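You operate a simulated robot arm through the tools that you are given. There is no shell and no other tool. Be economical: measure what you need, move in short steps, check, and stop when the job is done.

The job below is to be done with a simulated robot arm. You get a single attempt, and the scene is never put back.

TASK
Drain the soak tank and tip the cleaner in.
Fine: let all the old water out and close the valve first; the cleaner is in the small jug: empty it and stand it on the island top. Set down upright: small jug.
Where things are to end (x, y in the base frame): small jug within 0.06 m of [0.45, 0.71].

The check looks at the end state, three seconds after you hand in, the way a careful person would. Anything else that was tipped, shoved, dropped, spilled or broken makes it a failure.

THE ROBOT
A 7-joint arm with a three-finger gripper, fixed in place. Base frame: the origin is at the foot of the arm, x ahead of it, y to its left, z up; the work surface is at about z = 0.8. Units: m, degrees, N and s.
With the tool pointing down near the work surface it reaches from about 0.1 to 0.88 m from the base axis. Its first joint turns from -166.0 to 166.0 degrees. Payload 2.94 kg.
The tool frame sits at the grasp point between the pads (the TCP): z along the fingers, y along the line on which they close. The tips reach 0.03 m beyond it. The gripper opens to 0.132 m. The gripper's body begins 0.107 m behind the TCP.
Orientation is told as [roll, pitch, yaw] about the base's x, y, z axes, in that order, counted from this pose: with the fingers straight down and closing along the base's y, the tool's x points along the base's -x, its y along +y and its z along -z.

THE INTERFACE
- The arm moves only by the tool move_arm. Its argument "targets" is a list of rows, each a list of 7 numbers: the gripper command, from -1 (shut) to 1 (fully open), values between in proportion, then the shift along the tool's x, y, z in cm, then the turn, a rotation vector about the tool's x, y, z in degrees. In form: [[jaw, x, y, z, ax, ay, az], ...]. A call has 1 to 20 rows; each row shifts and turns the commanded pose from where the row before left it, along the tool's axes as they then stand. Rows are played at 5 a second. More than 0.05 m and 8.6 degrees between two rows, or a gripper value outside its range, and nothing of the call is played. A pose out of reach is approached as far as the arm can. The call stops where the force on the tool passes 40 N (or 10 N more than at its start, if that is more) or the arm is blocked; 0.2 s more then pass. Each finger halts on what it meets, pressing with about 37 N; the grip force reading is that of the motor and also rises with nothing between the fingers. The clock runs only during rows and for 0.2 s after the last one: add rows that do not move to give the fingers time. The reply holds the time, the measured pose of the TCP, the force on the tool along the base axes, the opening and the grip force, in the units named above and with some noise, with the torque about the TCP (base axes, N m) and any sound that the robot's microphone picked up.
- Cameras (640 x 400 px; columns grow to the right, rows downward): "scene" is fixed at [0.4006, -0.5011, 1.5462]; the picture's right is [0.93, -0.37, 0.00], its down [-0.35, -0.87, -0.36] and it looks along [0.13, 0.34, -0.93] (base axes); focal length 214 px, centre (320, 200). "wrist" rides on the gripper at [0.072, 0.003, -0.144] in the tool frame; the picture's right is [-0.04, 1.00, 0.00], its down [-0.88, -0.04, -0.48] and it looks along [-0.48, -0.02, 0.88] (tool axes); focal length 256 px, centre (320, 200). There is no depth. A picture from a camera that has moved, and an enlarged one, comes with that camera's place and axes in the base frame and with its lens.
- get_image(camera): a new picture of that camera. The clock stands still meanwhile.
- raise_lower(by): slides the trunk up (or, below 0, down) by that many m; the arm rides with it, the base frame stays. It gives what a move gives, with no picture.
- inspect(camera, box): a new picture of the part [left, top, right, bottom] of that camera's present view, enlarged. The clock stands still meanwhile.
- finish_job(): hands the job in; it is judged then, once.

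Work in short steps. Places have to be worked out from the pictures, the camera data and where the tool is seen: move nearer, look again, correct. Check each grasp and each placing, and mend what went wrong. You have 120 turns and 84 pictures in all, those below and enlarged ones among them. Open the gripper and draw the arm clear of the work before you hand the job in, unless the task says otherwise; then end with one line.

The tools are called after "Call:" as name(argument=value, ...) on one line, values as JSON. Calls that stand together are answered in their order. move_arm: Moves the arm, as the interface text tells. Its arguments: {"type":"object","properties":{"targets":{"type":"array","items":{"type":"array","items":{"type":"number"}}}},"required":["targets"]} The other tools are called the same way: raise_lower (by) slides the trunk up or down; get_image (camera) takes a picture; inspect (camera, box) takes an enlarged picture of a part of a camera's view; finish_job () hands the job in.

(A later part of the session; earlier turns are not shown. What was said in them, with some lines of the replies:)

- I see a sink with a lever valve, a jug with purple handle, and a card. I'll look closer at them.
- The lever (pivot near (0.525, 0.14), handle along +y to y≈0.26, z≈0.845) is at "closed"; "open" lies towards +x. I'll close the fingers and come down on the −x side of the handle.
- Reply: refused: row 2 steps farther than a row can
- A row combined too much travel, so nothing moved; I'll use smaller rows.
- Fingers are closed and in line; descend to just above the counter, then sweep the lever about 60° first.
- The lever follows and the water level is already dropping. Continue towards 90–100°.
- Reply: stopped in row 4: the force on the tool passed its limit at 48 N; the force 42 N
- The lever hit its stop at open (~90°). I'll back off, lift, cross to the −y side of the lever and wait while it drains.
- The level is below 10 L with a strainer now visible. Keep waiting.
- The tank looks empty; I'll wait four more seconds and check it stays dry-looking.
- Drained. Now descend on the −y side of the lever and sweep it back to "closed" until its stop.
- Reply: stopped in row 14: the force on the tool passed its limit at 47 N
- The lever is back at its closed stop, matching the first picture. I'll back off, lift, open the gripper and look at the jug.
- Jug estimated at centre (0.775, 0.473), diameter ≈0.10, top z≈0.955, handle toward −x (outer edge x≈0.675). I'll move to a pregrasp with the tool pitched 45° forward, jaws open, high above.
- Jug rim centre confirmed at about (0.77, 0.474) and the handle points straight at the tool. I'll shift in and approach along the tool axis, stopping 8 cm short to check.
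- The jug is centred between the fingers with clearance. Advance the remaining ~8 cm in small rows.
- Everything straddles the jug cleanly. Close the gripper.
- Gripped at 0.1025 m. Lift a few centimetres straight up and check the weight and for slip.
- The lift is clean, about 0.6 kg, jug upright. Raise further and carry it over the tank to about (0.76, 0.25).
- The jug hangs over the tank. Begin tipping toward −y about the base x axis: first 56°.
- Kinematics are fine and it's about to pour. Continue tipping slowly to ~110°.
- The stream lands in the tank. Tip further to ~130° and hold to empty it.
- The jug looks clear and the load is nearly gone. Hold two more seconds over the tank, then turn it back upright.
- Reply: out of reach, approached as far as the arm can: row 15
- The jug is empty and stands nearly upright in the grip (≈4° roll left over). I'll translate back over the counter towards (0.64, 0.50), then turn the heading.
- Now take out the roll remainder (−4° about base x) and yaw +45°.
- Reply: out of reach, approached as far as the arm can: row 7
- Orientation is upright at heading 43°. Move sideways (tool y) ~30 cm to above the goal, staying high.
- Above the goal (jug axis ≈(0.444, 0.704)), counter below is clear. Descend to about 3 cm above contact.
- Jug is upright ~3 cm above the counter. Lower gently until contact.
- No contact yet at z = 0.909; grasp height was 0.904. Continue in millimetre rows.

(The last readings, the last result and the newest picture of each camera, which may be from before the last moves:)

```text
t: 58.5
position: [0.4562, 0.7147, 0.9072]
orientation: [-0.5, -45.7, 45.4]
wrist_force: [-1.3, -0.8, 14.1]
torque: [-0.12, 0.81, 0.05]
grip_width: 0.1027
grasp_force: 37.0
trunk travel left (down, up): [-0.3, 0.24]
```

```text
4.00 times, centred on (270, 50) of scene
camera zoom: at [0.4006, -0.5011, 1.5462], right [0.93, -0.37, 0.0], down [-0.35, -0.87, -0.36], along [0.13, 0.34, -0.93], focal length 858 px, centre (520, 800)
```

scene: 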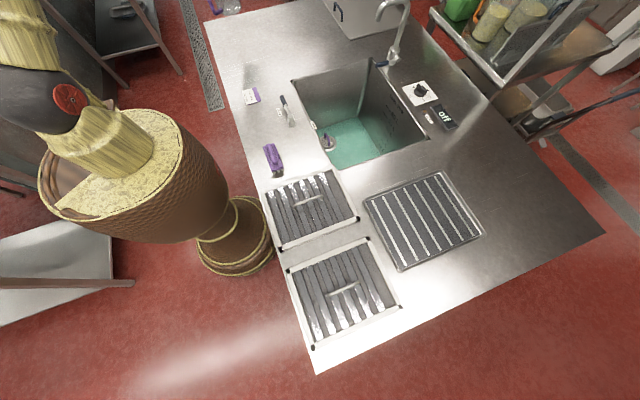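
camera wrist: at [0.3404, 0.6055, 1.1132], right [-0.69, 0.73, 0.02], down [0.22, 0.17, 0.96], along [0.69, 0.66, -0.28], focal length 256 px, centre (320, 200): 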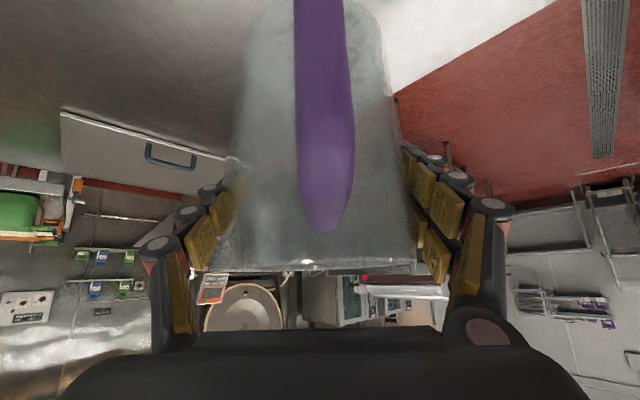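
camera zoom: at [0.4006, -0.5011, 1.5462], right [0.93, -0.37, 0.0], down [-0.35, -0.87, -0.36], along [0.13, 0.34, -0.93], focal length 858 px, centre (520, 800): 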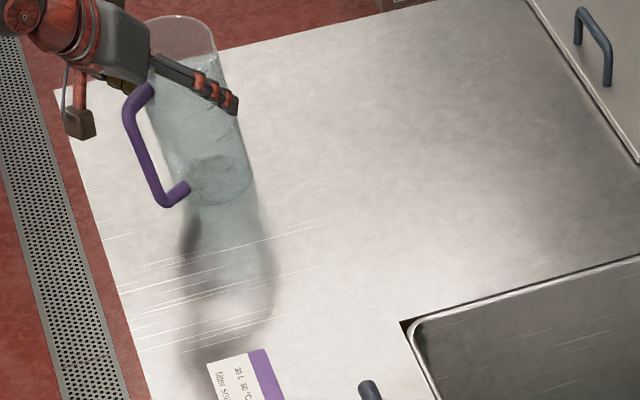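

In contact (14 N). Open slowly, letting the jug settle.

Call:
move_arm(targets=[[0.5, -0.05, 0, -0.05, 0, 0, 0], [0.6, 0, 0, 0, 0, 0, 0], [0.7, 0, 0, 0, 0, 0, 0], [0.8, 0, 0, 0, 0, 0, 0], [1, 0, 0, 0, 0, 0, 0], [1, 0, 0, 0, 0, 0, 0], [1, 0, 0, 0, 0, 0, 0], [1, 0, 0, 0, 0, 0, 0], [1, 0, 0, 0, 0, 0, 0], [1, 0, 0, 0, 0, 0, 0]])

Call:
get_image(camera="wrist")

```text
t: 60.7
position: [0.4556, 0.7143, 0.9043]
orientation: [-0.5, -45.4, 45.5]
wrist_force: [0.1, 0.6, -0.1]
torque: [-0.01, 0.0, -0.02]
grip_width: 0.132
grasp_force: 0.0
trunk travel left (down, up): [-0.3, 0.24]
```

```text
47 pictures are left
camera wrist: at [0.3465, 0.6089, 0.9526], right [-0.69, 0.73, 0.02], down [0.22, 0.17, 0.96], along [0.69, 0.66, -0.28], focal length 256 px, centre (320, 200)
```

wrist: 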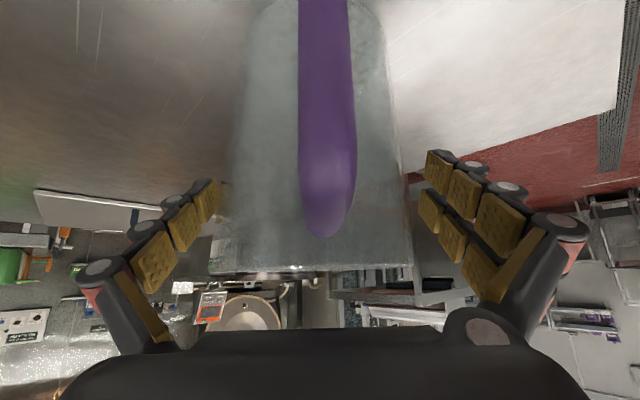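

Released with clearance both sides. Back straight out along the tool axis.

Call:
move_arm(targets=[[1, 0, 0, -1.5, 0, 0, 0], [1, 0, 0, -2.5, 0, 0, 0], [1, 0, 0, -3, 0, 0, 0], [1, 0, 0, -4, 0, 0, 0], [1, 0, 0, -4, 0, 0, 0], [1, 0, 0, -4, 0, 0, 0], [1, 0, 0, -4, 0, 0, 0], [1, 0, 0, 0, 0, 0, 0]])

Call:
inspect(camera="scene", box=[190, 0, 350, 100])

Call:
get_image(camera="scene")

```text
t: 62.5
position: [0.3378, 0.6002, 1.065]
orientation: [-0.6, -45.4, 45.5]
wrist_force: [0.0, -0.1, 0.3]
torque: [0.02, -0.03, 0.01]
grip_width: 0.1318
grasp_force: 0.0
trunk travel left (down, up): [-0.3, 0.24]
```

```text
4.00 times, centred on (270, 50) of scene
camera zoom: at [0.4006, -0.5011, 1.5462], right [0.93, -0.37, 0.0], down [-0.35, -0.87, -0.36], along [0.13, 0.34, -0.93], focal length 858 px, centre (520, 800)
```

zoom: 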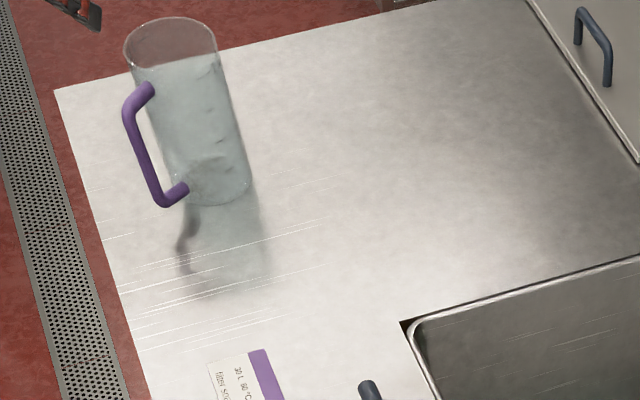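

```text
45 pictures are left
```

scene: 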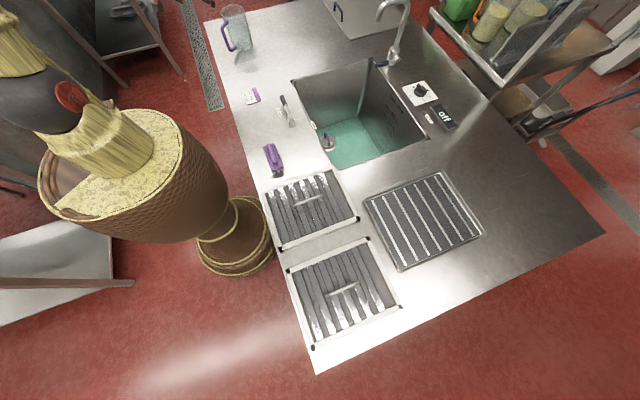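

The jug is upright and empty at about (0.46, 0.71), the valve lever is at its closed stop, the cleaner is in the tank, and the arm is clear. Handing in.

Call:
finish_job()

```text
The job is handed in.
```

I drained the soak tank and closed the valve. I then emptied the cleaner into the tank and stood the small jug upright on the island top at about (0.46, 0.71).
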